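You operate a simulated robot arm through the tools that you are given. There is no shell and no other tool. Be economical: measure what you need, move in short steps, check, and stop when the job is done.

The job below is to be done with a simulated two-armed robot. You get a single attempt, and the scene is never put back.

Task
Flare the eyelet tab that the job card names and lay it back.
Fine: go by the card at the pull tester; slide it on the pin and pull the lever; leave the other tab plain.

The check looks at the end state, three seconds after you hand in, the way a careful person would. Anything else that was tipped, shoved, dropped, spilled or broken makes it a failure.

Robot
Two 7-joint arms with two-finger parallel grippers on one trunk, on a base that drives. Base frame: it is fixed to the floor where the robot stands at the start and does not move with it; the origin is under the middle of the robot, x ahead of it, y to its left, z up. Units: m, degrees, N and s.
The left shoulder is at the start at [0.05, 0.177, 1.129], the right one opposite. With the tool pointing down near the work surface each hand reaches from about 0.18 to 0.7 m from the robot's upright axis, wherever it stands, measured 20 degrees to its own side. Places, roughly: eyelet pin [0.5, 0, 0.8]. Payload 3.43 kg a hand.
Tool frame (each hand has its own): the origin (TCP) lies between the finger pads and is the grasp point; the fingertips stand 0.034 m ahead of it; z points along the fingers, y is the line along which they close. Largest opening 0.128 m; finger width 0.024, thickness 0.012; the body of the gripper, 0.048 by 0.13 m, starts 0.096 m behind the TCP.
Orientation is that of the tool frame in the base frame, as [roll, pitch, yaw] about the fixed x, y, z axes, in that order (R = Rz(yaw) Ry(pitch) Rx(roll)). With the fingers straight down and closing along the base's y, the tool's x points along the base's -x, its y along +y and its z along -z.

Tools
- The arms move only by the tool nudge_tool. It takes "left_rows", "right_rows" or both (then of equal length, played together; a hand with none holds still); each is a list of rows, each a list of 7 numbers: the turn, a rotation vector about the base's x, y, z in degrees, then the shift along the base's x, y, z in mm, then the finger opening in mm, from 0 to 128. In form: [[rx, ry, rz, dx, dy, dz, claw], ...]. A call has 1 to 8 rows; each row is the pose to reach, as a shift and turn from the pose commanded when the call began. A row lasts 0.2 s, in which the tool goes at most 0.05 m and 8.6 degrees; a call with a longer step from one row to the next is refused whole, and so is a gripper value outside its range. A pose out of reach is approached as far as the arm can. The call stops where the force on the tool passes 90 N (or 10 N more than at its start, if that is more) or the arm is blocked; 0.2 s more then pass. The fingers move at their own pace (about 0.108 m/s each) and stop on an object; they squeeze with about 24 N. The grip force told is the motor's: it shows also when the fingers shut on nothing. Time passes only in rows, and 0.2 s behind the last, so rows that repeat a pose let the fingers close. It gives the time, the measured TCP pose, the force on the tool (base axes), the opening and the grip force at its end, in the units of the frame above (readings bear some noise), with the torque about the TCP (base axes, N m) and any sound that the robot's microphone picked up, and new pictures: "show" is both (left out), scene, wrist or none (wrist: the cameras of the hands that moved).
- Cameras (640 x 400 px; columns grow to the right, rows downward): "scene" is now at [0.1591, -0.0199, 1.3055]; the picture's right is [-0.21, -0.98, 0.00], its down [-0.43, 0.09, -0.90] and it looks along [0.88, -0.18, -0.44] (base axes); focal length 214 px, centre (320, 200). "left" rides on the left gripper at [0.076, 0.011, -0.16] in its tool frame; the picture's right is [-0.15, 0.99, 0.00], its down [-0.88, -0.13, -0.46] and it looks along [-0.45, -0.07, 0.89] (tool axes); focal length 234 px, centre (320, 200). "right" rides on the right gripper at [0.076, -0.011, -0.16] in its tool frame; the picture's right is [0.15, 0.99, 0.00], its down [-0.88, 0.13, -0.46] and it looks along [-0.45, 0.07, 0.89] (tool axes); focal length 234 px, centre (320, 200). There is no depth. A picture from a camera that has moved, and an enlarged one, comes with that camera's place and axes in the base frame and with its lens.
- slide_trunk(by): slides the trunk up (or, below 0, down) by that many m; the arms and the scene camera ride with it, the base frame stays. It gives what a move gives, with no picture.
- base_move(legs): drives the robot by 1 to 6 legs, each [ahead, turn to the left] in m and degrees, along the robot's own axes; the way and the turn of a leg run together, so that a leg with both is an arc; at most 1.5 m and 180 degrees a leg. The arms and the cameras ride along, it lands a little off, and it stops where it bumps. It gives what a move gives, and a new picture of the scene camera.
- turn_head(pan, tilt): turns the head with the scene camera to pan (to the left, within 80 degrees either way) and tilt (down, from -29 to 69), counted from straight ahead of the robot. It gives what a move gives, and a new picture of the scene camera.
- close_up(camera, box): a new picture of the part [left, top, right, bottom] of that camera's present view, enlarged. No time passes.
- hand_in(): hands the job in; it is judged then, once.

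Work in short steps. Places have to be worked out from the pictures, the camera data and where the tool is seen: move nearer, look again, correct. Check each grasp and each placing, and mend what went wrong. You have 120 turns and 260 pictures in all, those below and enlarged ones among them. Open the grippers and draw the arms clear of the work before you hand the job in, unless the task says otherwise; then end with one line.

The tools are called as name(argument=value, ...) on one line, values as JSON. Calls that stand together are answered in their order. nudge_tool: Moves the arms, as the interface text tells. Its arguments: {"type":"object","properties":{"left_rows":{"type":"array"},"right_rows":{"type":"array"},"show":{"type":"string","enum":["both","scene","wrist","none"]}},"required":[]} The other tools are called the same way: slide_trunk (by) slides the trunk up or down; base_move (legs) drives the base; turn_head (pan, tilt) turns the head that bears the scene camera; close_up (camera, box) takes an enlarged picture of a part of a camera's view; hand_in () hands the job in.

At the start:

```text
time_s: 0.0
left_ee_pos: [0.3578, 0.1002, 1.277]
left_tool_rot: [-179.9, 0.0, -179.9]
left_contact_force: [0.4, 0.0, -1.4]
left_torque: [-0.01, 0.02, 0.0]
left_opening: 0.128
left_gripper_force: 0.0
right_ee_pos: [0.3695, -0.2399, 1.2295]
right_tool_rot: [180.0, 0.0, 179.9]
right_contact_force: [-0.6, -0.5, 0.4]
right_torque: [-0.02, 0.03, -0.01]
right_opening: 0.128
right_gripper_force: 0.0
trunk travel left (down, up): [-0.3, 0.101]
robot x, y, heading: [-0.001, 0.0036, 0.4]
head pan, tilt: [-11.9, 26.0]
```

scene: 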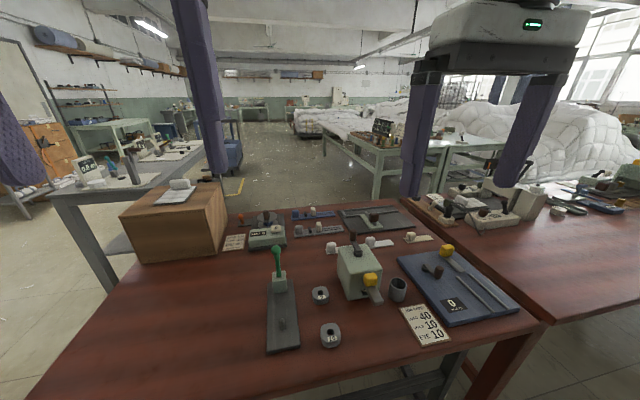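
right: 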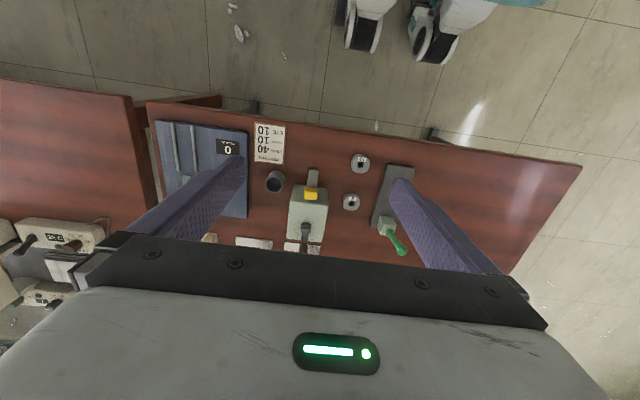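
left: 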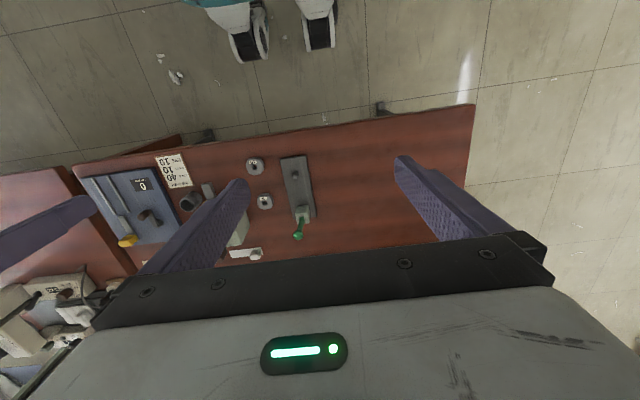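

I'll look closely at the card and the stations on the bench.

close_up(camera="scene", box=[380, 280, 480, 350])

close_up(camera="scene", box=[240, 230, 420, 360])

close_up(camera="scene", box=[220, 195, 440, 265])

```text
5.71 times, centred on (430, 315) of scene
camera zoom: at [0.1591, -0.0199, 1.3055], right [-0.21, -0.98, 0.0], down [-0.43, 0.09, -0.9], along [0.88, -0.18, -0.44], focal length 1226 px, centre (-309, -457)
```

zoom: 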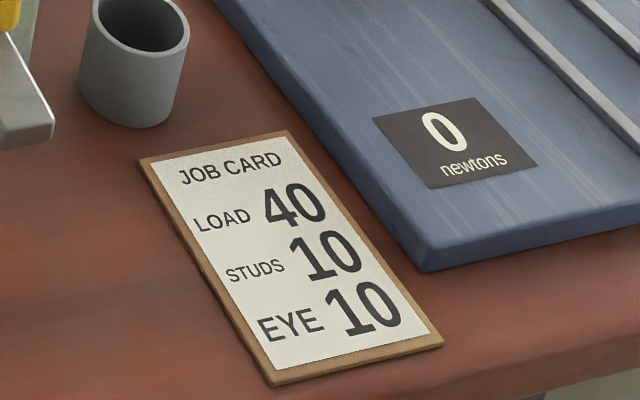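

```text
3.08 times, centred on (330, 295) of scene
camera zoom: at [0.1591, -0.0199, 1.3055], right [-0.21, -0.98, 0.0], down [-0.43, 0.09, -0.9], along [0.88, -0.18, -0.44], focal length 660 px, centre (289, -92)
```

zoom: 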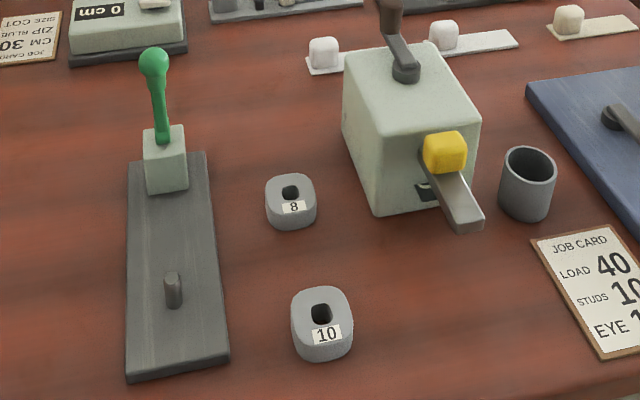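

```text
2.91 times, centred on (330, 230) of scene
camera zoom: at [0.1591, -0.0199, 1.3055], right [-0.21, -0.98, 0.0], down [-0.43, 0.09, -0.9], along [0.88, -0.18, -0.44], focal length 624 px, centre (291, 113)
```

zoom: 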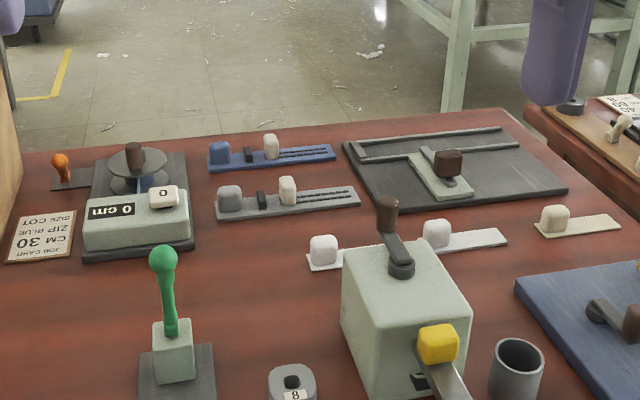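

The card says EYE 10, so it's the nearer tab, at about [0.46, -0.10]. The pin is near [0.51, 0.0] and the lever knob near [0.64, 0.0, 0.92]. I'll tilt the head down for a better view and bring the right hand over tab 10.

turn_head(pan=-5, tilt=50)

nudge_tool(right_rows=[[0, 0, 0, 20, 30, -45, 128], [0, 0, 0, 40, 60, -80, 128], [0, 0, 0, 60, 90, -115, 128], [0, 0, 0, 80, 120, -150, 128], [0, 0, 0, 90, 135, -180, 100], [0, 0, 0, 90, 135, -200, 80]], show="both")

```text
time_s: 0.9
left_ee_pos: [0.3594, 0.0997, 1.277]
left_tool_rot: [-180.0, -0.1, -179.9]
left_contact_force: [0.2, -0.9, -0.5]
left_torque: [-0.01, 0.02, 0.03]
left_opening: 0.1278
left_gripper_force: 0.1
right_ee_pos: [0.3695, -0.2404, 1.2296]
right_tool_rot: [180.0, 0.1, 179.9]
right_contact_force: [-0.2, 0.1, 0.0]
right_torque: [-0.03, -0.03, 0.0]
right_opening: 0.1279
right_gripper_force: 0.1
trunk travel left (down, up): [-0.3, 0.101]
robot x, y, heading: [-0.0027, -0.0005, -0.1]
head pan, tilt: [-5.0, 50.0]
camera scene: at [0.1459, -0.0077, 1.2696], right [-0.09, -1.0, 0.0], down [-0.76, 0.07, -0.64], along [0.64, -0.06, -0.77], focal length 214 px, centre (320, 200)
```

scene: 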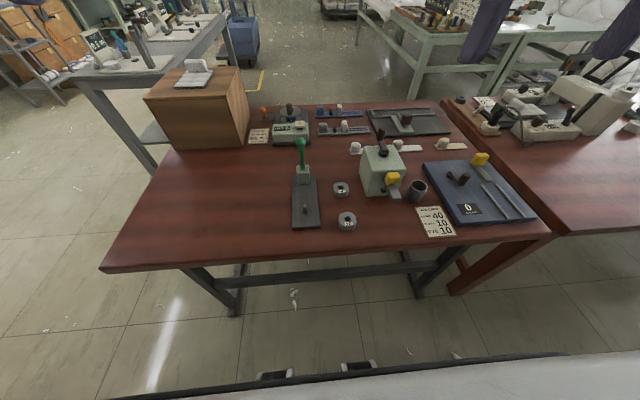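

```text
refused: row 1 steps farther than a row can; nothing moved
```

My estimate of tab 10 holds, at about [0.452, -0.107]. I'll redo the move in smaller steps.

nudge_tool(right_rows=[[0, 0, 0, 14, 23, -30, 128], [0, 0, 0, 28, 46, -60, 128], [0, 0, 0, 42, 69, -90, 128], [0, 0, 0, 56, 92, -120, 128], [0, 0, 0, 70, 115, -150, 110], [0, 0, 0, 80, 133, -185, 100]])

```text
time_s: 2.3
left_ee_pos: [0.3597, 0.1008, 1.2759]
left_tool_rot: [-179.8, 0.0, -179.8]
left_contact_force: [-0.3, -0.6, -0.4]
left_torque: [0.01, 0.0, 0.0]
left_opening: 0.128
left_gripper_force: 0.2
right_ee_pos: [0.4284, -0.1313, 1.0355]
right_tool_rot: [-180.0, 0.0, 179.9]
right_contact_force: [0.1, -0.2, 0.4]
right_torque: [0.01, -0.01, 0.0]
right_opening: 0.1001
right_gripper_force: 0.0
right hand out of reach, approached as far as the arm can: row 5, 6
trunk travel left (down, up): [-0.3, 0.101]
robot x, y, heading: [0.0062, -0.0016, -0.1]
head pan, tilt: [-5.0, 50.0]
camera scene: at [0.1464, -0.0077, 1.2695], right [-0.09, -1.0, 0.0], down [-0.76, 0.07, -0.64], along [0.64, -0.06, -0.77], focal length 214 px, centre (320, 200)
camera right: at [0.351, -0.1427, 1.1943], right [-0.14, 0.99, 0.0], down [0.88, 0.13, 0.46], along [0.45, 0.07, -0.89], focal length 234 px, centre (320, 200)
```

scene: 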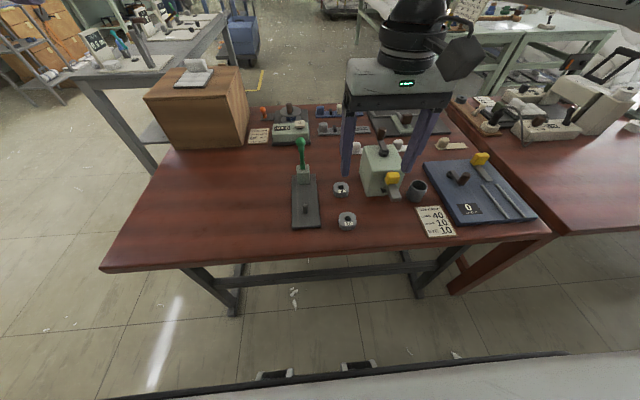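
right: 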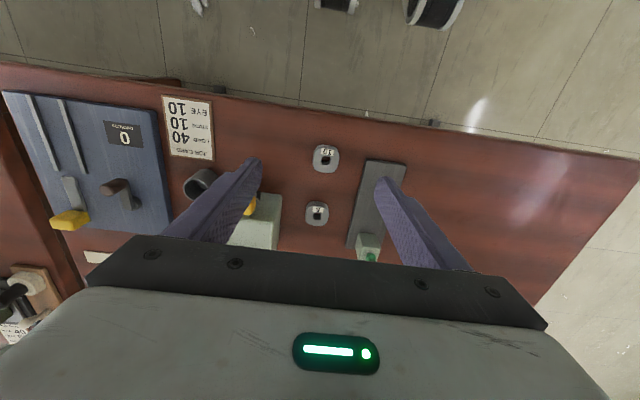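

The right hand stopped a little short, probably because it's high and close in. I'll lower it towards the tab and see if that frees the reach.

nudge_tool(right_rows=[[0, 0, 0, 5, 4, -30, 90], [0, 0, 0, 10, 8, -60, 90], [0, 0, 0, 20, 12, -90, 90], [0, 0, 0, 34, 16, -110, 90], [0, 0, 0, 34, 16, -110, 90]])

```text
time_s: 3.5
left_ee_pos: [0.3592, 0.1007, 1.2764]
left_tool_rot: [-179.9, -0.1, -179.9]
left_contact_force: [0.1, 0.1, -0.7]
left_torque: [0.01, -0.01, -0.01]
left_opening: 0.128
left_gripper_force: 0.0
right_ee_pos: [0.4474, -0.1406, 0.9318]
right_tool_rot: [179.9, 0.1, 179.9]
right_contact_force: [-0.2, -0.1, -0.2]
right_torque: [-0.02, 0.01, 0.04]
right_opening: 0.0903
right_gripper_force: 0.0
right hand out of reach, approached as far as the arm can: row 2, 3, 4, 5
trunk travel left (down, up): [-0.3, 0.101]
robot x, y, heading: [0.001, -0.0008, 0.1]
head pan, tilt: [-5.0, 50.0]
camera scene: at [0.1459, -0.0077, 1.2696], right [-0.09, -1.0, 0.0], down [-0.76, 0.07, -0.64], along [0.64, -0.06, -0.77], focal length 214 px, centre (320, 200)
camera right: at [0.371, -0.1525, 1.0905], right [-0.15, 0.99, 0.0], down [0.88, 0.13, 0.46], along [0.45, 0.07, -0.89], focal length 234 px, centre (320, 200)
```

scene: 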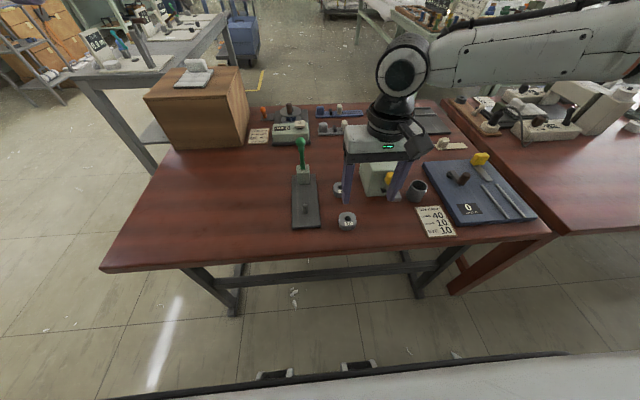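
right: 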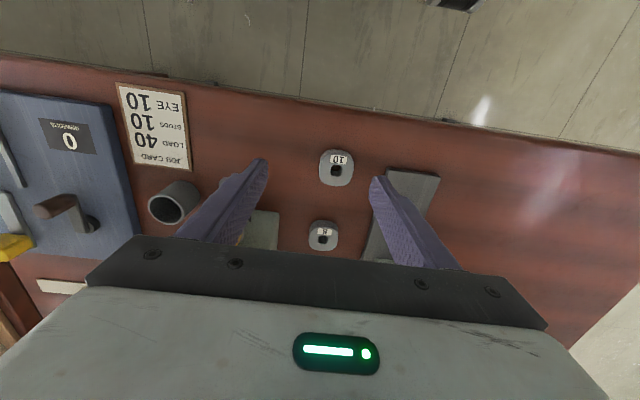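

The right arm can't come further in towards the middle, since its reach is best about 20° to its own side. I'll raise the hand clear and turn the robot left about 20°, which puts the pin and lever in its good sector.

nudge_tool(right_rows=[[0, 0, 0, -5, 0, 40, 90], [0, 0, 0, -10, 0, 80, 90], [0, 0, 0, -20, 0, 120, 90], [0, 0, 0, -20, 0, 150, 90]], show="none")

base_move(legs=[[0, 20]])

turn_head(pan=-25, tilt=48)

```text
time_s: 4.5
left_ee_pos: [0.3603, 0.1006, 1.2766]
left_tool_rot: [-179.9, 0.0, -179.9]
left_contact_force: [-0.2, -0.9, -0.7]
left_torque: [0.0, 0.0, 0.0]
left_opening: 0.1279
left_gripper_force: 0.0
right_ee_pos: [0.4291, -0.1422, 1.0833]
right_tool_rot: [-180.0, -0.1, 180.0]
right_contact_force: [0.2, -0.3, 0.4]
right_torque: [0.04, 0.01, -0.03]
right_opening: 0.0901
right_gripper_force: 0.1
trunk travel left (down, up): [-0.3, 0.101]
robot x, y, heading: [-0.0011, 0.0011, -0.1]
head pan, tilt: [-5.0, 50.0]
```

```text
time_s: 6.0
left_ee_pos: [0.3044, 0.2169, 1.2763]
left_tool_rot: [-179.9, 0.0, -160.1]
left_contact_force: [0.4, -0.2, -0.3]
left_torque: [-0.02, -0.04, -0.05]
left_opening: 0.1279
left_gripper_force: 0.0
right_ee_pos: [0.45, 0.0141, 1.0828]
right_tool_rot: [180.0, 0.1, -160.1]
right_contact_force: [-0.2, 0.3, -0.3]
right_torque: [-0.02, -0.01, 0.0]
right_opening: 0.0902
right_gripper_force: 0.0
trunk travel left (down, up): [-0.3, 0.101]
robot x, y, heading: [-0.0002, -0.001, 19.7]
head pan, tilt: [-5.0, 50.0]
camera scene: at [0.1393, 0.043, 1.2696], right [0.26, -0.97, 0.0], down [-0.74, -0.2, -0.64], along [0.62, 0.16, -0.77], focal length 214 px, centre (320, 200)
```

scene: 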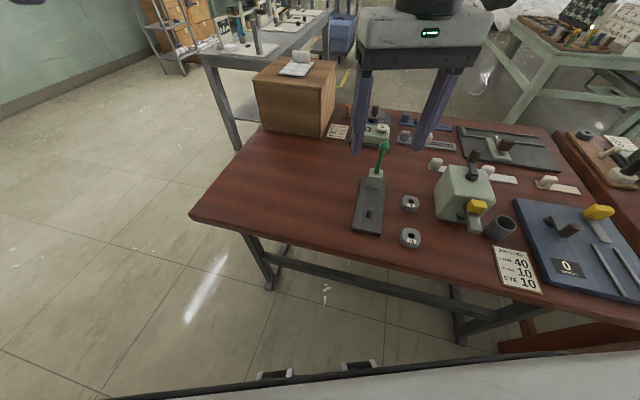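

```text
time_s: 6.8
left_ee_pos: [0.3036, 0.2166, 1.2782]
left_tool_rot: [-179.9, 0.0, -160.1]
left_contact_force: [-0.7, 0.5, -0.8]
left_torque: [-0.02, 0.0, 0.0]
left_opening: 0.128
left_gripper_force: 0.0
right_ee_pos: [0.4514, 0.012, 1.0826]
right_tool_rot: [180.0, 0.1, -160.2]
right_contact_force: [0.8, 0.2, 0.8]
right_torque: [0.01, 0.0, -0.01]
right_opening: 0.0898
right_gripper_force: 0.0
trunk travel left (down, up): [-0.3, 0.101]
robot x, y, heading: [-0.0005, 0.0023, 19.9]
head pan, tilt: [-25.0, 48.0]
camera scene: at [0.1435, 0.0158, 1.2723], right [-0.09, -1.0, 0.0], down [-0.74, 0.07, -0.67], along [0.67, -0.06, -0.74], focal length 214 px, centre (320, 200)
```

scene: 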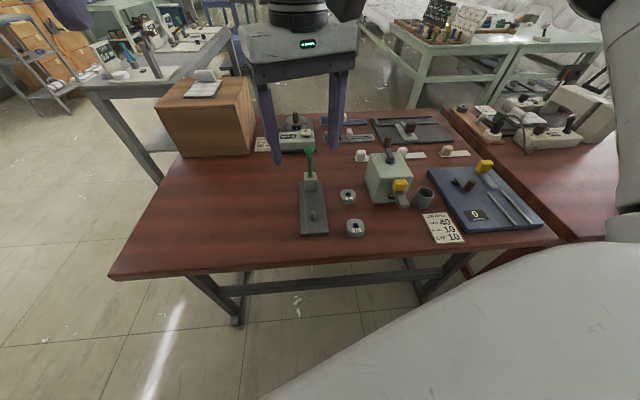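

Now I'll square the right hand to the bench with a -20° yaw and bring it over tab 10.

nudge_tool(right_rows=[[0, 0, -5, 0, -35, -10, 90], [0, 0, -10, 3, -70, -20, 90], [0, 0, -15, 6, -105, -40, 90], [0, 0, -20, 8, -124, -75, 90], [0, 0, -20, 8, -124, -110, 90], [0, 0, -20, 8, -124, -140, 90], [0, 0, -20, 8, -124, -140, 90]])

```text
time_s: 8.4
left_ee_pos: [0.304, 0.2167, 1.2772]
left_tool_rot: [-179.9, 0.0, -160.2]
left_contact_force: [-0.2, 0.6, 0.7]
left_torque: [-0.01, 0.01, 0.0]
left_opening: 0.128
left_gripper_force: 0.0
right_ee_pos: [0.4562, -0.1108, 0.9418]
right_tool_rot: [-180.0, 0.0, 179.9]
right_contact_force: [0.7, -0.3, 0.5]
right_torque: [0.02, 0.0, -0.03]
right_opening: 0.09
right_gripper_force: 0.1
trunk travel left (down, up): [-0.3, 0.101]
robot x, y, heading: [-0.0014, 0.0026, 19.6]
head pan, tilt: [-25.0, 48.0]
camera scene: at [0.1434, 0.0157, 1.2723], right [-0.09, -1.0, 0.0], down [-0.74, 0.07, -0.67], along [0.67, -0.06, -0.74], focal length 214 px, centre (320, 200)
camera right: at [0.3813, -0.122, 1.1013], right [-0.14, 0.99, 0.0], down [0.88, 0.13, 0.46], along [0.45, 0.07, -0.89], focal length 234 px, centre (320, 200)
```

scene: 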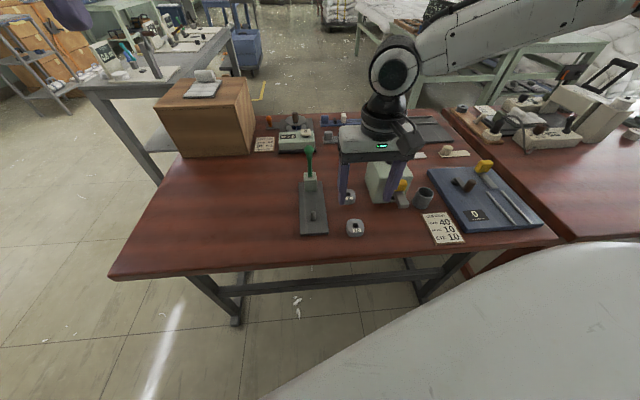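
right: 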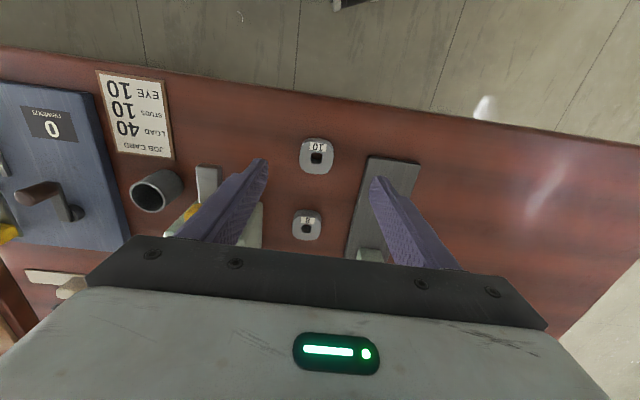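

The hand reaches now. Both cameras put tab 10 at about [0.471, -0.113] with its top near z 0.785. I'll come lower and look again.

nudge_tool(right_rows=[[0, 0, 0, 7, -2, -30, 90], [0, 0, 0, 14, -2, -60, 90], [0, 0, 0, 14, -2, -75, 90], [0, 0, 0, 14, -2, -75, 90]])

close_up(camera="scene", box=[280, 130, 440, 250])

```text
time_s: 9.4
left_ee_pos: [0.3032, 0.2169, 1.2771]
left_tool_rot: [-179.9, 0.0, -160.1]
left_contact_force: [-0.6, -0.4, 0.3]
left_torque: [0.01, 0.02, -0.02]
left_opening: 0.128
left_gripper_force: 0.0
right_ee_pos: [0.4725, -0.1128, 0.8676]
right_tool_rot: [179.9, 0.1, 179.8]
right_contact_force: [0.6, -0.2, -0.5]
right_torque: [0.04, 0.03, 0.0]
right_opening: 0.0901
right_gripper_force: 0.0
trunk travel left (down, up): [-0.3, 0.101]
robot x, y, heading: [0.0016, -0.0023, 20.0]
head pan, tilt: [-25.0, 48.0]
camera scene: at [0.1435, 0.0157, 1.2723], right [-0.09, -1.0, 0.0], down [-0.74, 0.07, -0.67], along [0.67, -0.06, -0.74], focal length 214 px, centre (320, 200)
camera right: at [0.3955, -0.124, 1.0263], right [-0.14, 0.99, 0.0], down [0.88, 0.13, 0.46], along [0.45, 0.07, -0.89], focal length 234 px, centre (320, 200)
```

scene: 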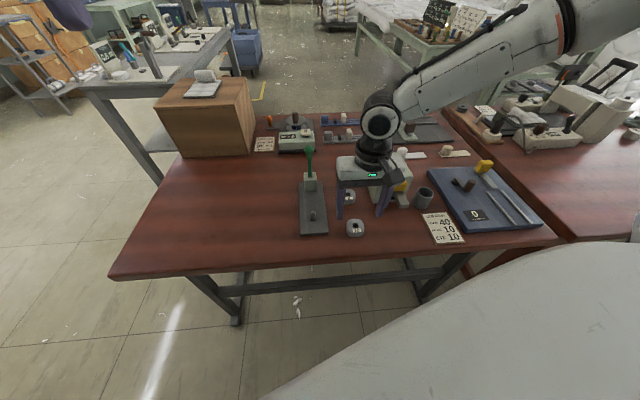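
right: 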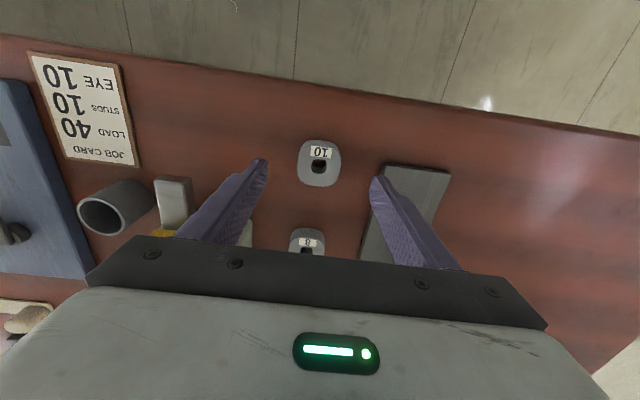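

```text
3.33 times, centred on (360, 190) of scene
camera zoom: at [0.1435, 0.0157, 1.2723], right [-0.09, -1.0, 0.0], down [-0.74, 0.07, -0.67], along [0.67, -0.06, -0.74], focal length 715 px, centre (187, 233)
```

zoom: 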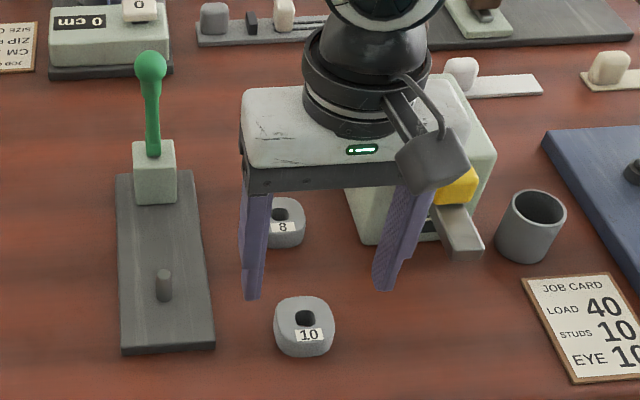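

The tab is centred between the fingers, with its top near 0.785. I'll lower with a 70 mm opening to TCP z 0.812.

nudge_tool(right_rows=[[0, 0, 0, 0, 0, -10, 70], [0, 0, 0, 0, 0, -30, 70], [0, 0, 0, 0, 0, -50, 70], [0, 0, 0, 0, 0, -55, 70]])

close_up(camera="scene", box=[280, 130, 440, 250])

```text
time_s: 10.4
left_ee_pos: [0.3032, 0.2165, 1.2766]
left_tool_rot: [-179.9, 0.1, -160.0]
left_contact_force: [-0.3, -0.5, 0.2]
left_torque: [0.02, 0.02, 0.0]
left_opening: 0.1276
left_gripper_force: 0.1
right_ee_pos: [0.4722, -0.1122, 0.8128]
right_tool_rot: [180.0, 0.3, 179.7]
right_contact_force: [0.2, -0.3, 0.4]
right_torque: [0.03, 0.02, -0.01]
right_opening: 0.0697
right_gripper_force: 0.0
trunk travel left (down, up): [-0.3, 0.101]
robot x, y, heading: [-0.0027, -0.0005, 20.0]
head pan, tilt: [-25.0, 48.0]
camera scene: at [0.1435, 0.0157, 1.2723], right [-0.09, -1.0, 0.0], down [-0.74, 0.07, -0.67], along [0.67, -0.06, -0.74], focal length 214 px, centre (320, 200)
camera right: at [0.3962, -0.1238, 0.9716], right [-0.14, 0.99, 0.0], down [0.88, 0.13, 0.46], along [0.45, 0.07, -0.89], focal length 234 px, centre (320, 200)
```

scene: 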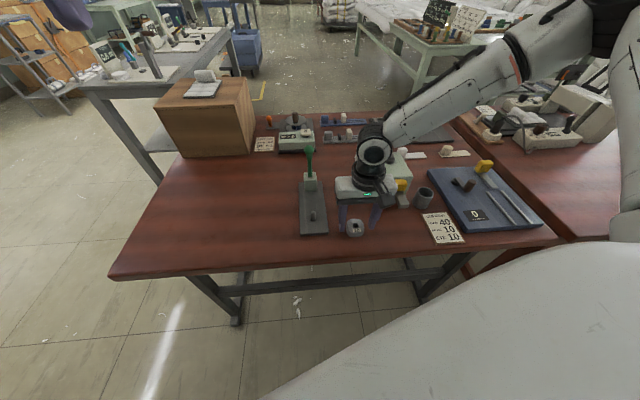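
right: 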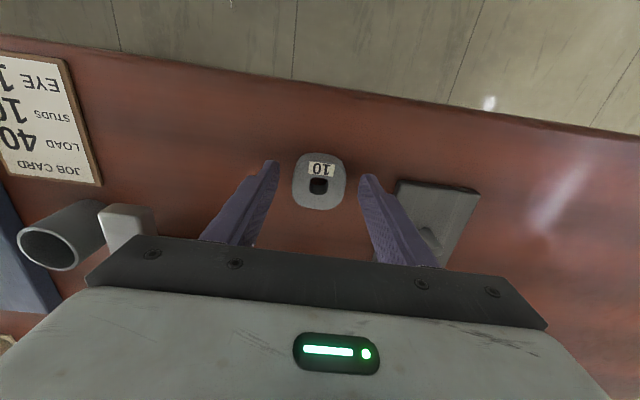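

```text
3.33 times, centred on (360, 190) of scene
camera zoom: at [0.1435, 0.0157, 1.2723], right [-0.09, -1.0, 0.0], down [-0.74, 0.07, -0.67], along [0.67, -0.06, -0.74], focal length 715 px, centre (187, 233)
```

zoom: 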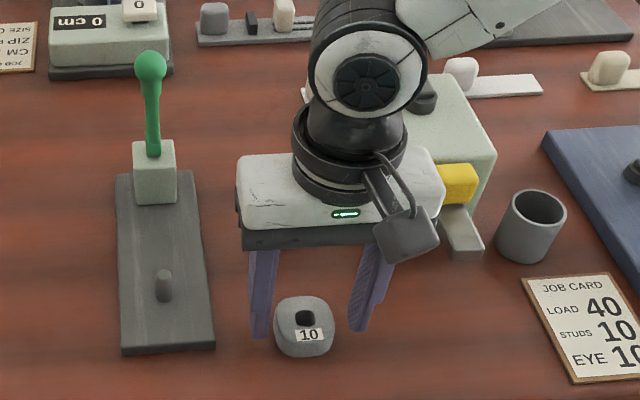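

Well centred. I'll lower another 12 mm and watch for contact force.

nudge_tool(right_rows=[[0, 0, 0, 0, 0, -4, 70], [0, 0, 0, 0, 0, -8, 70], [0, 0, 0, 0, 0, -12, 70], [0, 0, 0, 0, 0, -12, 70]], show="none")

close_up(camera="scene", box=[330, 180, 390, 250])

```text
time_s: 11.4
left_ee_pos: [0.3048, 0.2166, 1.2767]
left_tool_rot: [-179.9, -0.1, -160.1]
left_contact_force: [0.0, -0.2, 0.5]
left_torque: [-0.04, -0.01, 0.01]
left_opening: 0.128
left_gripper_force: 0.0
right_ee_pos: [0.4718, -0.1127, 0.8003]
right_tool_rot: [180.0, 0.2, 179.8]
right_contact_force: [0.3, -0.1, 0.1]
right_torque: [-0.01, 0.05, 0.02]
right_opening: 0.07
right_gripper_force: 0.0
trunk travel left (down, up): [-0.3, 0.101]
robot x, y, heading: [0.0017, 0.0007, 19.9]
head pan, tilt: [-25.0, 48.0]
```

```text
5.71 times, centred on (360, 215) of scene
camera zoom: at [0.1435, 0.0157, 1.2723], right [-0.09, -1.0, 0.0], down [-0.74, 0.07, -0.67], along [0.67, -0.06, -0.74], focal length 1226 px, centre (91, 114)
```

zoom: 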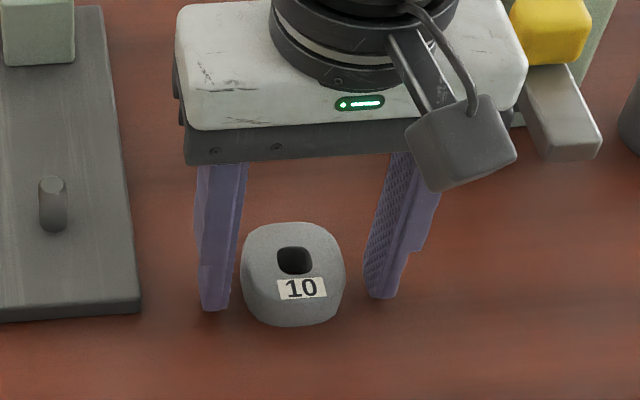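

No contact yet, and the tips sit low around the tab. I'll close the grip.

nudge_tool(right_rows=[[0, 0, 0, 0, 0, 0, 50], [0, 0, 0, 0, 0, 0, 30], [0, 0, 0, 0, 0, 0, 30], [0, 0, 0, 0, 0, 0, 30]], show="wrist")

close_up(camera="scene", box=[330, 180, 390, 250])

```text
time_s: 12.4
left_ee_pos: [0.3045, 0.2151, 1.2772]
left_tool_rot: [-179.9, 0.0, -160.0]
left_contact_force: [0.5, -0.7, -0.1]
left_torque: [-0.01, -0.02, 0.02]
left_opening: 0.1279
left_gripper_force: 0.0
right_ee_pos: [0.4727, -0.1117, 0.8004]
right_tool_rot: [-180.0, 0.2, 179.8]
right_contact_force: [-0.1, 0.0, 0.1]
right_torque: [-0.01, 0.02, -0.01]
right_opening: 0.0463
right_gripper_force: 24.0
trunk travel left (down, up): [-0.3, 0.101]
robot x, y, heading: [-0.0003, -0.0001, 19.9]
head pan, tilt: [-25.0, 48.0]
camera right: at [0.3957, -0.1241, 0.9597], right [-0.14, 0.99, 0.0], down [0.88, 0.13, 0.46], along [0.45, 0.07, -0.89], focal length 234 px, centre (320, 200)
```

right: 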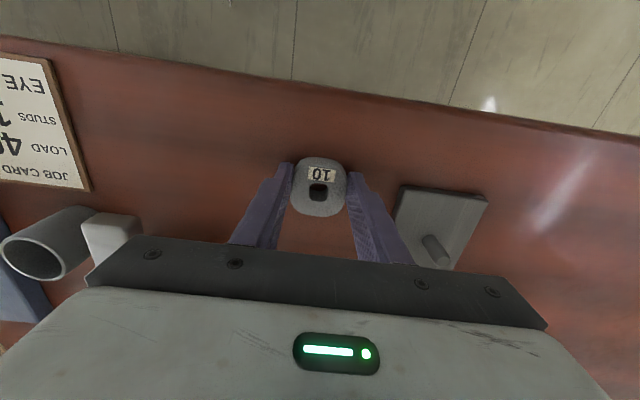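

```text
5.71 times, centred on (360, 215) of scene
camera zoom: at [0.1435, 0.0157, 1.2723], right [-0.09, -1.0, 0.0], down [-0.74, 0.07, -0.67], along [0.67, -0.06, -0.74], focal length 1226 px, centre (91, 114)
```

zoom: 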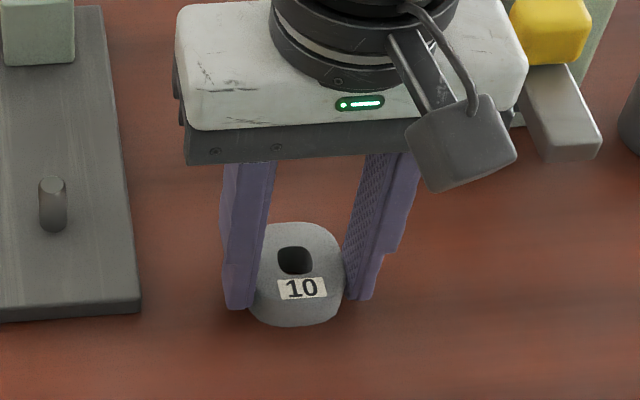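

Gripped: the tab spans 46 mm at 24 N. The tab's home pose is TCP [0.4725, -0.112, 0.800]. I'll lift 70 mm and carry it over towards the pin, which I judge to be about +38 mm in x and +116 mm in y from the hole.

nudge_tool(right_rows=[[0, 0, 0, 0, 0, 35, 30], [0, 0, 0, 0, 0, 70, 30], [0, 0, 0, 12, 35, 70, 30], [0, 0, 0, 24, 75, 70, 30], [0, 0, 0, 38, 116, 70, 30], [0, 0, 0, 38, 116, 70, 30], [0, 0, 0, 38, 116, 70, 30]])

close_up(camera="scene", box=[280, 160, 350, 250])

close_up(camera="right", box=[250, 120, 390, 260])

```text
time_s: 14.0
left_ee_pos: [0.3029, 0.2165, 1.2775]
left_tool_rot: [-179.8, 0.1, -160.1]
left_contact_force: [0.3, -0.9, -0.1]
left_torque: [-0.02, -0.01, 0.01]
left_opening: 0.128
left_gripper_force: 0.0
right_ee_pos: [0.5063, -0.0071, 0.8752]
right_tool_rot: [179.9, 0.1, 179.9]
right_contact_force: [0.0, 0.2, -0.7]
right_torque: [0.07, -0.06, -0.03]
right_opening: 0.0461
right_gripper_force: 23.8
right hand out of reach, approached as far as the arm can: row 5, 6, 7
trunk travel left (down, up): [-0.3, 0.101]
robot x, y, heading: [0.0015, -0.001, 20.0]
head pan, tilt: [-25.0, 48.0]
camera scene: at [0.1435, 0.0158, 1.2723], right [-0.09, -1.0, 0.0], down [-0.74, 0.07, -0.67], along [0.67, -0.06, -0.74], focal length 214 px, centre (320, 200)
camera right: at [0.4292, -0.0188, 1.0345], right [-0.14, 0.99, 0.0], down [0.88, 0.13, 0.46], along [0.45, 0.07, -0.89], focal length 234 px, centre (320, 200)
```

scene: 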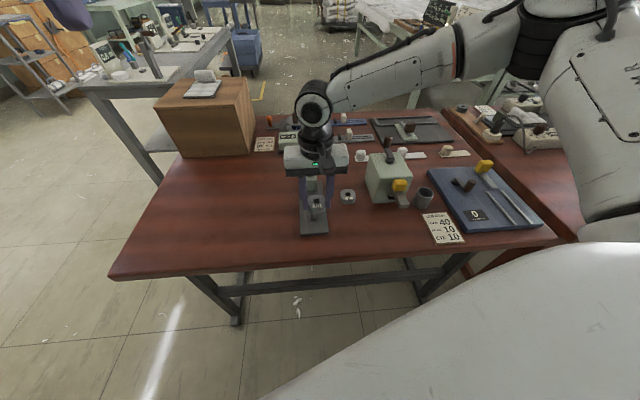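
right: 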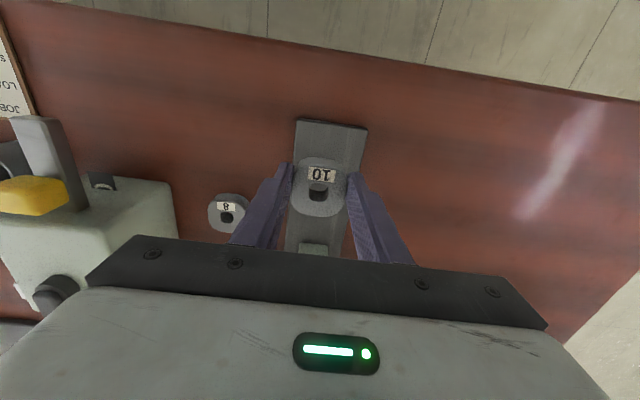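

```text
4.44 times, centred on (315, 205) of scene
camera zoom: at [0.1435, 0.0158, 1.2723], right [-0.09, -1.0, 0.0], down [-0.74, 0.07, -0.67], along [0.67, -0.06, -0.74], focal length 953 px, centre (342, 178)
```

zoom: 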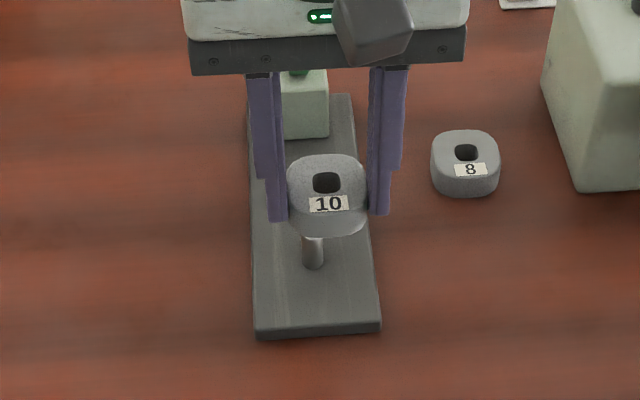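

```text
2.86 times, centred on (320, 190) of right
camera zoom: at [0.4292, -0.0188, 1.0345], right [-0.14, 0.99, 0.0], down [0.88, 0.13, 0.46], along [0.45, 0.07, -0.89], focal length 669 px, centre (320, 229)
```

zoom: 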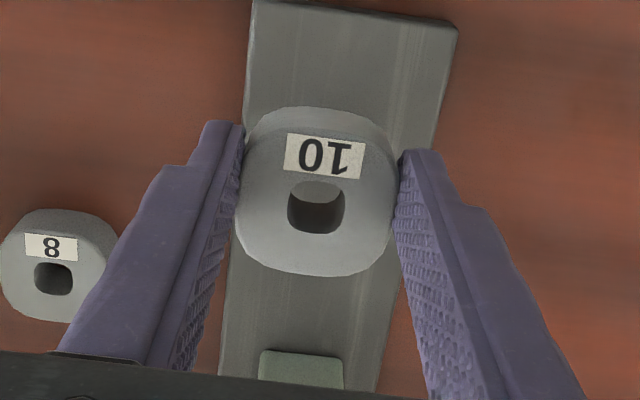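

The arm stopped about 10 mm short because it's at its inner limit. I'll turn the base another 12° left with the tab held high and clear, then bring the hand back.

nudge_tool(right_rows=[[0, 0, 0, -5, -10, 30, 30], [0, 0, 0, -20, -40, 60, 30]], show="none")

base_move(legs=[[0, 12]])

turn_head(pan=-33, tilt=48)

```text
time_s: 14.6
left_ee_pos: [0.3022, 0.216, 1.2766]
left_tool_rot: [-179.9, 0.0, -160.1]
left_contact_force: [0.7, 0.0, 0.2]
left_torque: [0.0, 0.01, 0.02]
left_opening: 0.1281
left_gripper_force: 0.1
right_ee_pos: [0.4857, -0.0477, 0.9357]
right_tool_rot: [179.9, 0.0, 179.8]
right_contact_force: [-0.4, -0.2, -1.5]
right_torque: [0.01, -0.02, 0.03]
right_opening: 0.0465
right_gripper_force: 24.1
trunk travel left (down, up): [-0.3, 0.101]
robot x, y, heading: [0.0035, -0.0054, 20.0]
head pan, tilt: [-25.0, 48.0]
```

```text
time_s: 15.8
left_ee_pos: [0.2514, 0.2752, 1.2768]
left_tool_rot: [-179.9, -0.1, -148.2]
left_contact_force: [0.0, -0.7, 0.3]
left_torque: [-0.01, -0.03, -0.01]
left_opening: 0.1278
left_gripper_force: 0.1
right_ee_pos: [0.4858, 0.0545, 0.9354]
right_tool_rot: [-180.0, 0.1, -168.3]
right_contact_force: [0.3, 0.1, -1.2]
right_torque: [-0.04, -0.01, -0.03]
right_opening: 0.0463
right_gripper_force: 24.1
trunk travel left (down, up): [-0.3, 0.101]
robot x, y, heading: [0.0004, -0.0006, 31.5]
head pan, tilt: [-25.0, 48.0]
camera scene: at [0.1367, 0.0457, 1.2723], right [0.12, -0.99, 0.0], down [-0.74, -0.09, -0.67], along [0.66, 0.08, -0.74], focal length 214 px, centre (320, 200)
```

scene: 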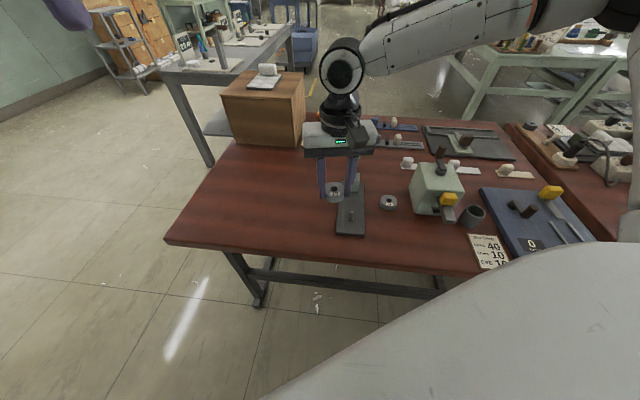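

```text
time_s: 16.4
left_ee_pos: [0.2519, 0.2747, 1.2775]
left_tool_rot: [180.0, -0.1, -148.1]
left_contact_force: [-0.1, -0.3, 0.4]
left_torque: [-0.02, -0.01, 0.0]
left_opening: 0.1283
left_gripper_force: 0.0
right_ee_pos: [0.4869, 0.054, 0.9345]
right_tool_rot: [179.9, 0.2, -168.3]
right_contact_force: [-0.6, 0.4, 0.2]
right_torque: [-0.01, -0.02, -0.01]
right_opening: 0.0464
right_gripper_force: 24.0
trunk travel left (down, up): [-0.3, 0.101]
robot x, y, heading: [-0.0028, 0.0006, 31.9]
head pan, tilt: [-33.0, 48.0]
camera scene: at [0.1375, 0.0342, 1.2723], right [-0.02, -1.0, 0.0], down [-0.74, 0.02, -0.67], along [0.67, -0.01, -0.74], focal length 214 px, centre (320, 200)
```

scene: 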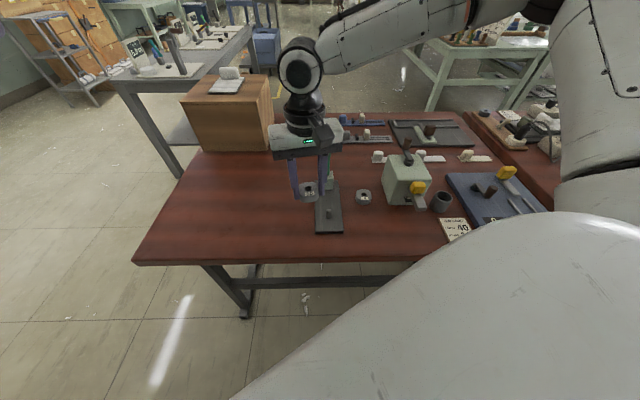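

I'll square the hand again and go just above the pin.

close_up(camera="scene", box=[290, 150, 370, 245])

nudge_tool(right_rows=[[0, 0, -6, 10, -25, -20, 30], [0, 0, -11.9, 22, -50, -45, 30], [0, 0, -11.9, 24, -51, -60, 30], [0, 0, -11.9, 24, -51, -60, 30]], show="wrist")

close_up(camera="scene", box=[290, 150, 370, 245])

```text
4.21 times, centred on (330, 198) of scene
camera zoom: at [0.1375, 0.0342, 1.2723], right [-0.02, -1.0, 0.0], down [-0.74, 0.02, -0.67], along [0.67, -0.01, -0.74], focal length 903 px, centre (278, 210)
```

zoom: 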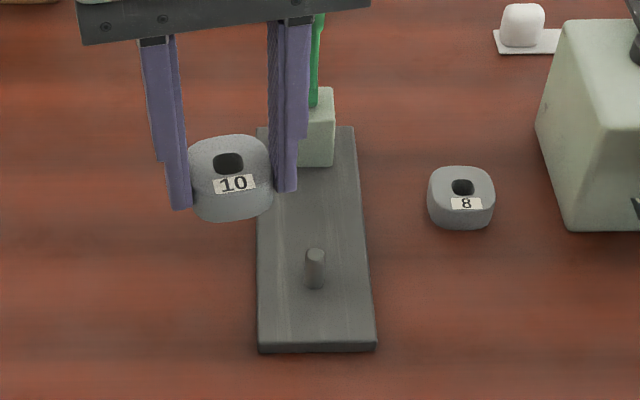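

```text
time_s: 17.4
left_ee_pos: [0.2519, 0.2753, 1.278]
left_tool_rot: [-179.9, 0.0, -148.1]
left_contact_force: [0.0, 0.0, 0.7]
left_torque: [0.01, -0.01, 0.05]
left_opening: 0.128
left_gripper_force: 0.1
right_ee_pos: [0.5097, 0.0023, 0.8761]
right_tool_rot: [179.9, 0.1, 179.8]
right_contact_force: [-0.6, 0.3, -1.4]
right_torque: [0.02, 0.0, -0.01]
right_opening: 0.0461
right_gripper_force: 24.1
trunk travel left (down, up): [-0.3, 0.101]
robot x, y, heading: [0.0032, -0.0022, 31.9]
head pan, tilt: [-33.0, 48.0]
camera right: at [0.4332, -0.0088, 1.0353], right [-0.14, 0.99, 0.0], down [0.88, 0.13, 0.46], along [0.45, 0.07, -0.89], focal length 234 px, centre (320, 200)
```

right: 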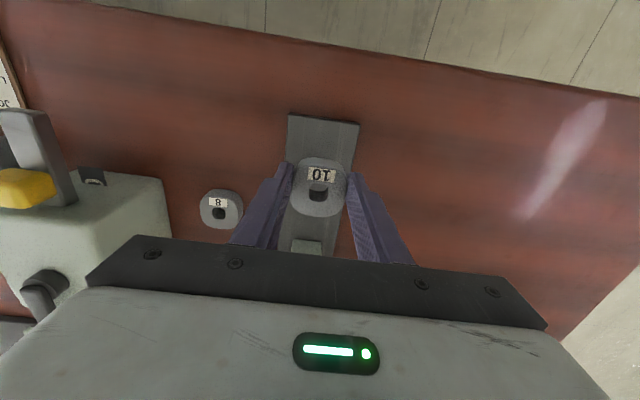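

```text
4.21 times, centred on (330, 198) of scene
camera zoom: at [0.1375, 0.0341, 1.2723], right [-0.02, -1.0, 0.0], down [-0.74, 0.02, -0.67], along [0.67, -0.01, -0.74], focal length 903 px, centre (278, 210)
```

zoom: 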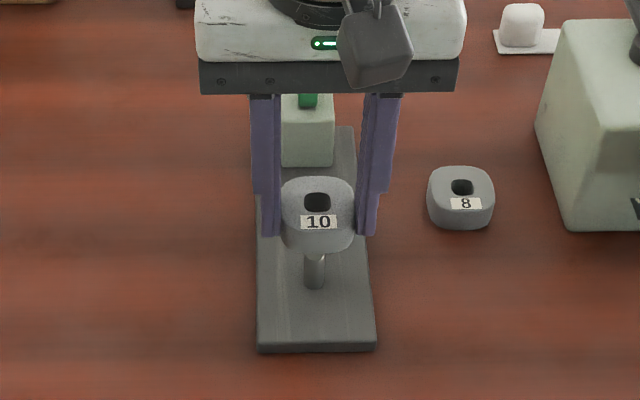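

Both cameras agree the hole is within a few mm of the pin axis, about [0.516, 0.004]. I'll lower to just above the pin top and compare at close range.

nudge_tool(right_rows=[[0, 0, 0, 1, 0, -8, 30], [0, 0, 0, 1, 0, -16, 30], [0, 0, 0, 1, 0, -16, 30]], show="none")

close_up(camera="scene", box=[305, 185, 355, 235])

close_up(camera="right", box=[280, 150, 360, 230])

```text
time_s: 18.2
left_ee_pos: [0.2518, 0.2749, 1.2783]
left_tool_rot: [-179.8, 0.1, -148.1]
left_contact_force: [1.1, 0.0, -0.5]
left_torque: [-0.01, -0.02, 0.0]
left_opening: 0.1282
left_gripper_force: 0.1
right_ee_pos: [0.5112, 0.0033, 0.8605]
right_tool_rot: [180.0, 0.0, 179.8]
right_contact_force: [1.1, 1.4, -0.7]
right_torque: [-0.01, 0.01, 0.01]
right_opening: 0.0463
right_gripper_force: 24.0
trunk travel left (down, up): [-0.3, 0.101]
robot x, y, heading: [0.002, 0.0008, 32.1]
head pan, tilt: [-33.0, 48.0]
```

```text
8.00 times, centred on (330, 210) of scene
camera zoom: at [0.1375, 0.0342, 1.2723], right [-0.02, -1.0, 0.0], down [-0.74, 0.02, -0.67], along [0.67, -0.01, -0.74], focal length 1716 px, centre (240, 120)
```

zoom: 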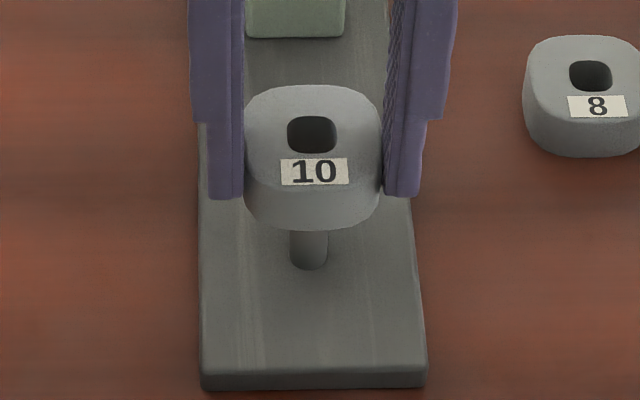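

```text
5.00 times, centred on (320, 190) of right
camera zoom: at [0.4346, -0.0082, 1.019], right [-0.14, 0.99, 0.0], down [0.88, 0.13, 0.46], along [0.45, 0.07, -0.89], focal length 1171 px, centre (320, 250)
```

zoom: 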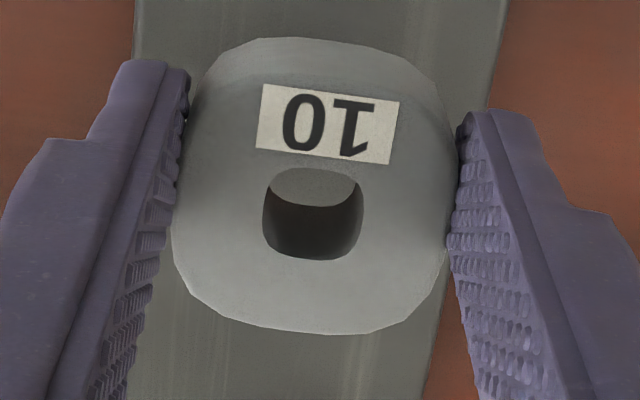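

Laterally the hole matches the pin to under 1 mm; x is less certain. I'll lower in small steps and watch the force.

nudge_tool(right_rows=[[0, 0, 0, 0, -0.5, -3, 30], [0, 0, 0, 0, -0.5, -6, 30], [0, 0, 0, 0, -0.5, -9, 30], [0, 0, 0, 0, -0.5, -11, 30]], show="none")

close_up(camera="right", box=[280, 150, 360, 230])

close_up(camera="scene", box=[305, 185, 355, 235])

```text
time_s: 19.2
left_ee_pos: [0.2519, 0.2745, 1.2775]
left_tool_rot: [-179.9, 0.0, -148.1]
left_contact_force: [-0.5, -0.4, -1.0]
left_torque: [0.01, 0.01, -0.03]
left_opening: 0.1283
left_gripper_force: 0.0
right_ee_pos: [0.5115, 0.0027, 0.8489]
right_tool_rot: [180.0, 0.1, 179.7]
right_contact_force: [0.4, -0.1, -0.4]
right_torque: [0.0, -0.01, 0.01]
right_opening: 0.0461
right_gripper_force: 24.2
trunk travel left (down, up): [-0.3, 0.101]
robot x, y, heading: [-0.0016, 0.0029, 31.8]
head pan, tilt: [-33.0, 48.0]
```

```text
5.00 times, centred on (320, 190) of right
camera zoom: at [0.4343, -0.0087, 1.0076], right [-0.14, 0.99, 0.0], down [0.88, 0.13, 0.46], along [0.45, 0.07, -0.89], focal length 1171 px, centre (320, 250)
```

zoom: 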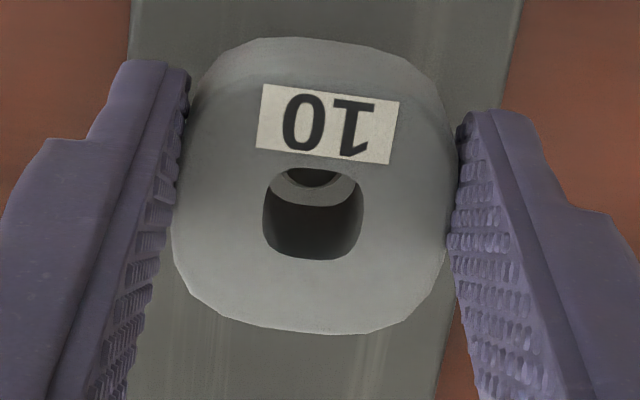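

```text
8.00 times, centred on (330, 210) of scene
camera zoom: at [0.1375, 0.0342, 1.2723], right [-0.02, -1.0, 0.0], down [-0.74, 0.02, -0.67], along [0.67, -0.01, -0.74], focal length 1716 px, centre (240, 120)
```

zoom: 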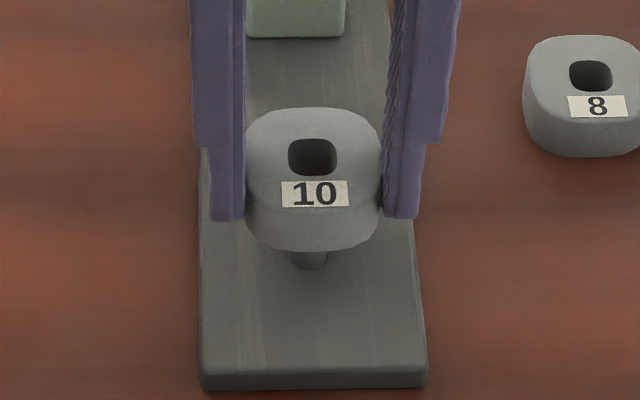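

The pin's edge now shows inside the hole, centred laterally. I'll continue in small steps.

nudge_tool(right_rows=[[0, 0, 0, 0, 0, -2, 30], [0, 0, 0, 0, 0, -4, 30], [0, 0, 0, 0, 0, -6, 30]], show="none")

close_up(camera="right", box=[280, 150, 360, 230])

```text
time_s: 20.1
left_ee_pos: [0.2522, 0.2744, 1.2769]
left_tool_rot: [-179.9, -0.2, -148.0]
left_contact_force: [0.3, -0.1, 0.5]
left_torque: [0.02, -0.01, 0.02]
left_opening: 0.128
left_gripper_force: 0.0
right_ee_pos: [0.511, 0.0022, 0.8424]
right_tool_rot: [180.0, 0.1, 179.8]
right_contact_force: [0.4, 0.2, 0.3]
right_torque: [0.0, -0.02, -0.01]
right_opening: 0.0463
right_gripper_force: 24.0
trunk travel left (down, up): [-0.3, 0.101]
robot x, y, heading: [0.0015, -0.0037, 31.8]
head pan, tilt: [-33.0, 48.0]
```

```text
5.00 times, centred on (320, 190) of right
camera zoom: at [0.4345, -0.0088, 1.0016], right [-0.14, 0.99, 0.0], down [0.88, 0.13, 0.46], along [0.45, 0.07, -0.89], focal length 1171 px, centre (320, 250)
```

zoom: 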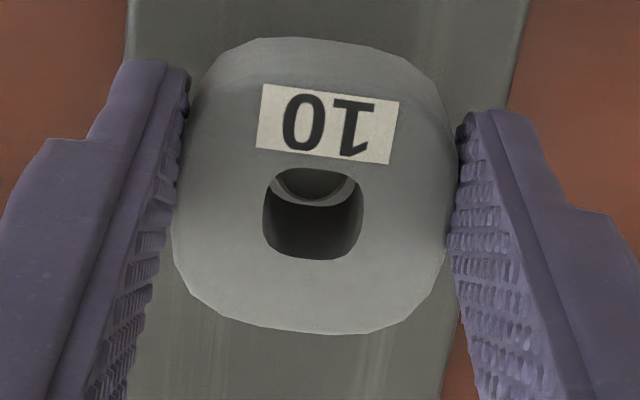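

The pin top sits inside the hole's outline, centred left to right. I'll keep lowering.

nudge_tool(right_rows=[[0, 0, 0, 0, 0, -2, 30], [0, 0, 0, 0, 0, -4, 30], [0, 0, 0, 0, 0, -6, 30]], show="none")

close_up(camera="right", box=[280, 150, 360, 230])

close_up(camera="scene", box=[305, 185, 355, 235])

```text
time_s: 20.9
left_ee_pos: [0.2518, 0.275, 1.2772]
left_tool_rot: [-179.9, -0.1, -148.1]
left_contact_force: [0.7, 0.3, -0.5]
left_torque: [0.03, 0.01, 0.02]
left_opening: 0.1279
left_gripper_force: 0.0
right_ee_pos: [0.5113, 0.0011, 0.8364]
right_tool_rot: [180.0, 0.1, 179.7]
right_contact_force: [-0.6, -0.1, -0.5]
right_torque: [-0.01, 0.0, 0.02]
right_opening: 0.0465
right_gripper_force: 24.1
trunk travel left (down, up): [-0.3, 0.101]
robot x, y, heading: [0.0011, -0.0041, 31.9]
head pan, tilt: [-33.0, 48.0]
```

```text
5.00 times, centred on (320, 190) of right
camera zoom: at [0.4344, -0.009, 0.9958], right [-0.14, 0.99, 0.0], down [0.88, 0.13, 0.46], along [0.45, 0.07, -0.89], focal length 1171 px, centre (320, 250)
```

zoom: 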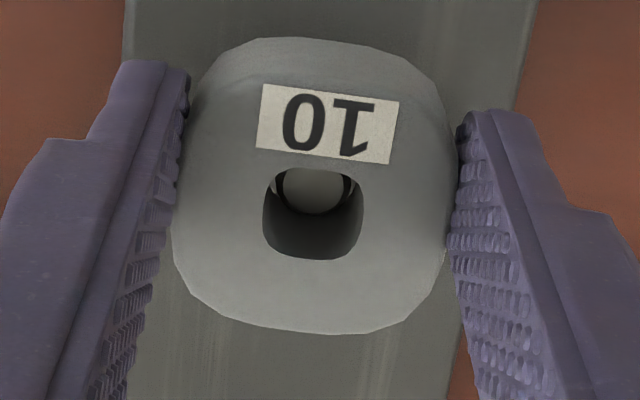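

```text
8.00 times, centred on (330, 210) of scene
camera zoom: at [0.1375, 0.0342, 1.2723], right [-0.02, -1.0, 0.0], down [-0.74, 0.02, -0.67], along [0.67, -0.01, -0.74], focal length 1716 px, centre (240, 120)
```

zoom: 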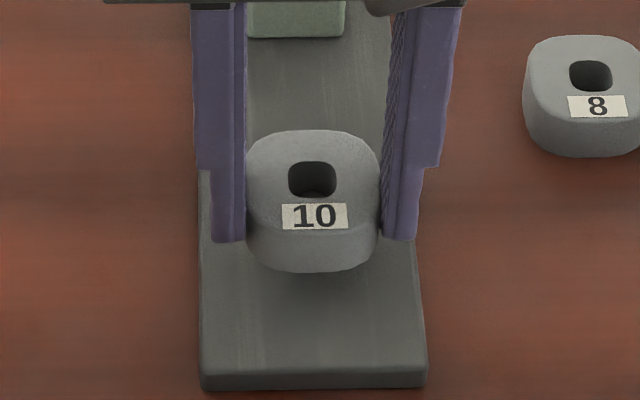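

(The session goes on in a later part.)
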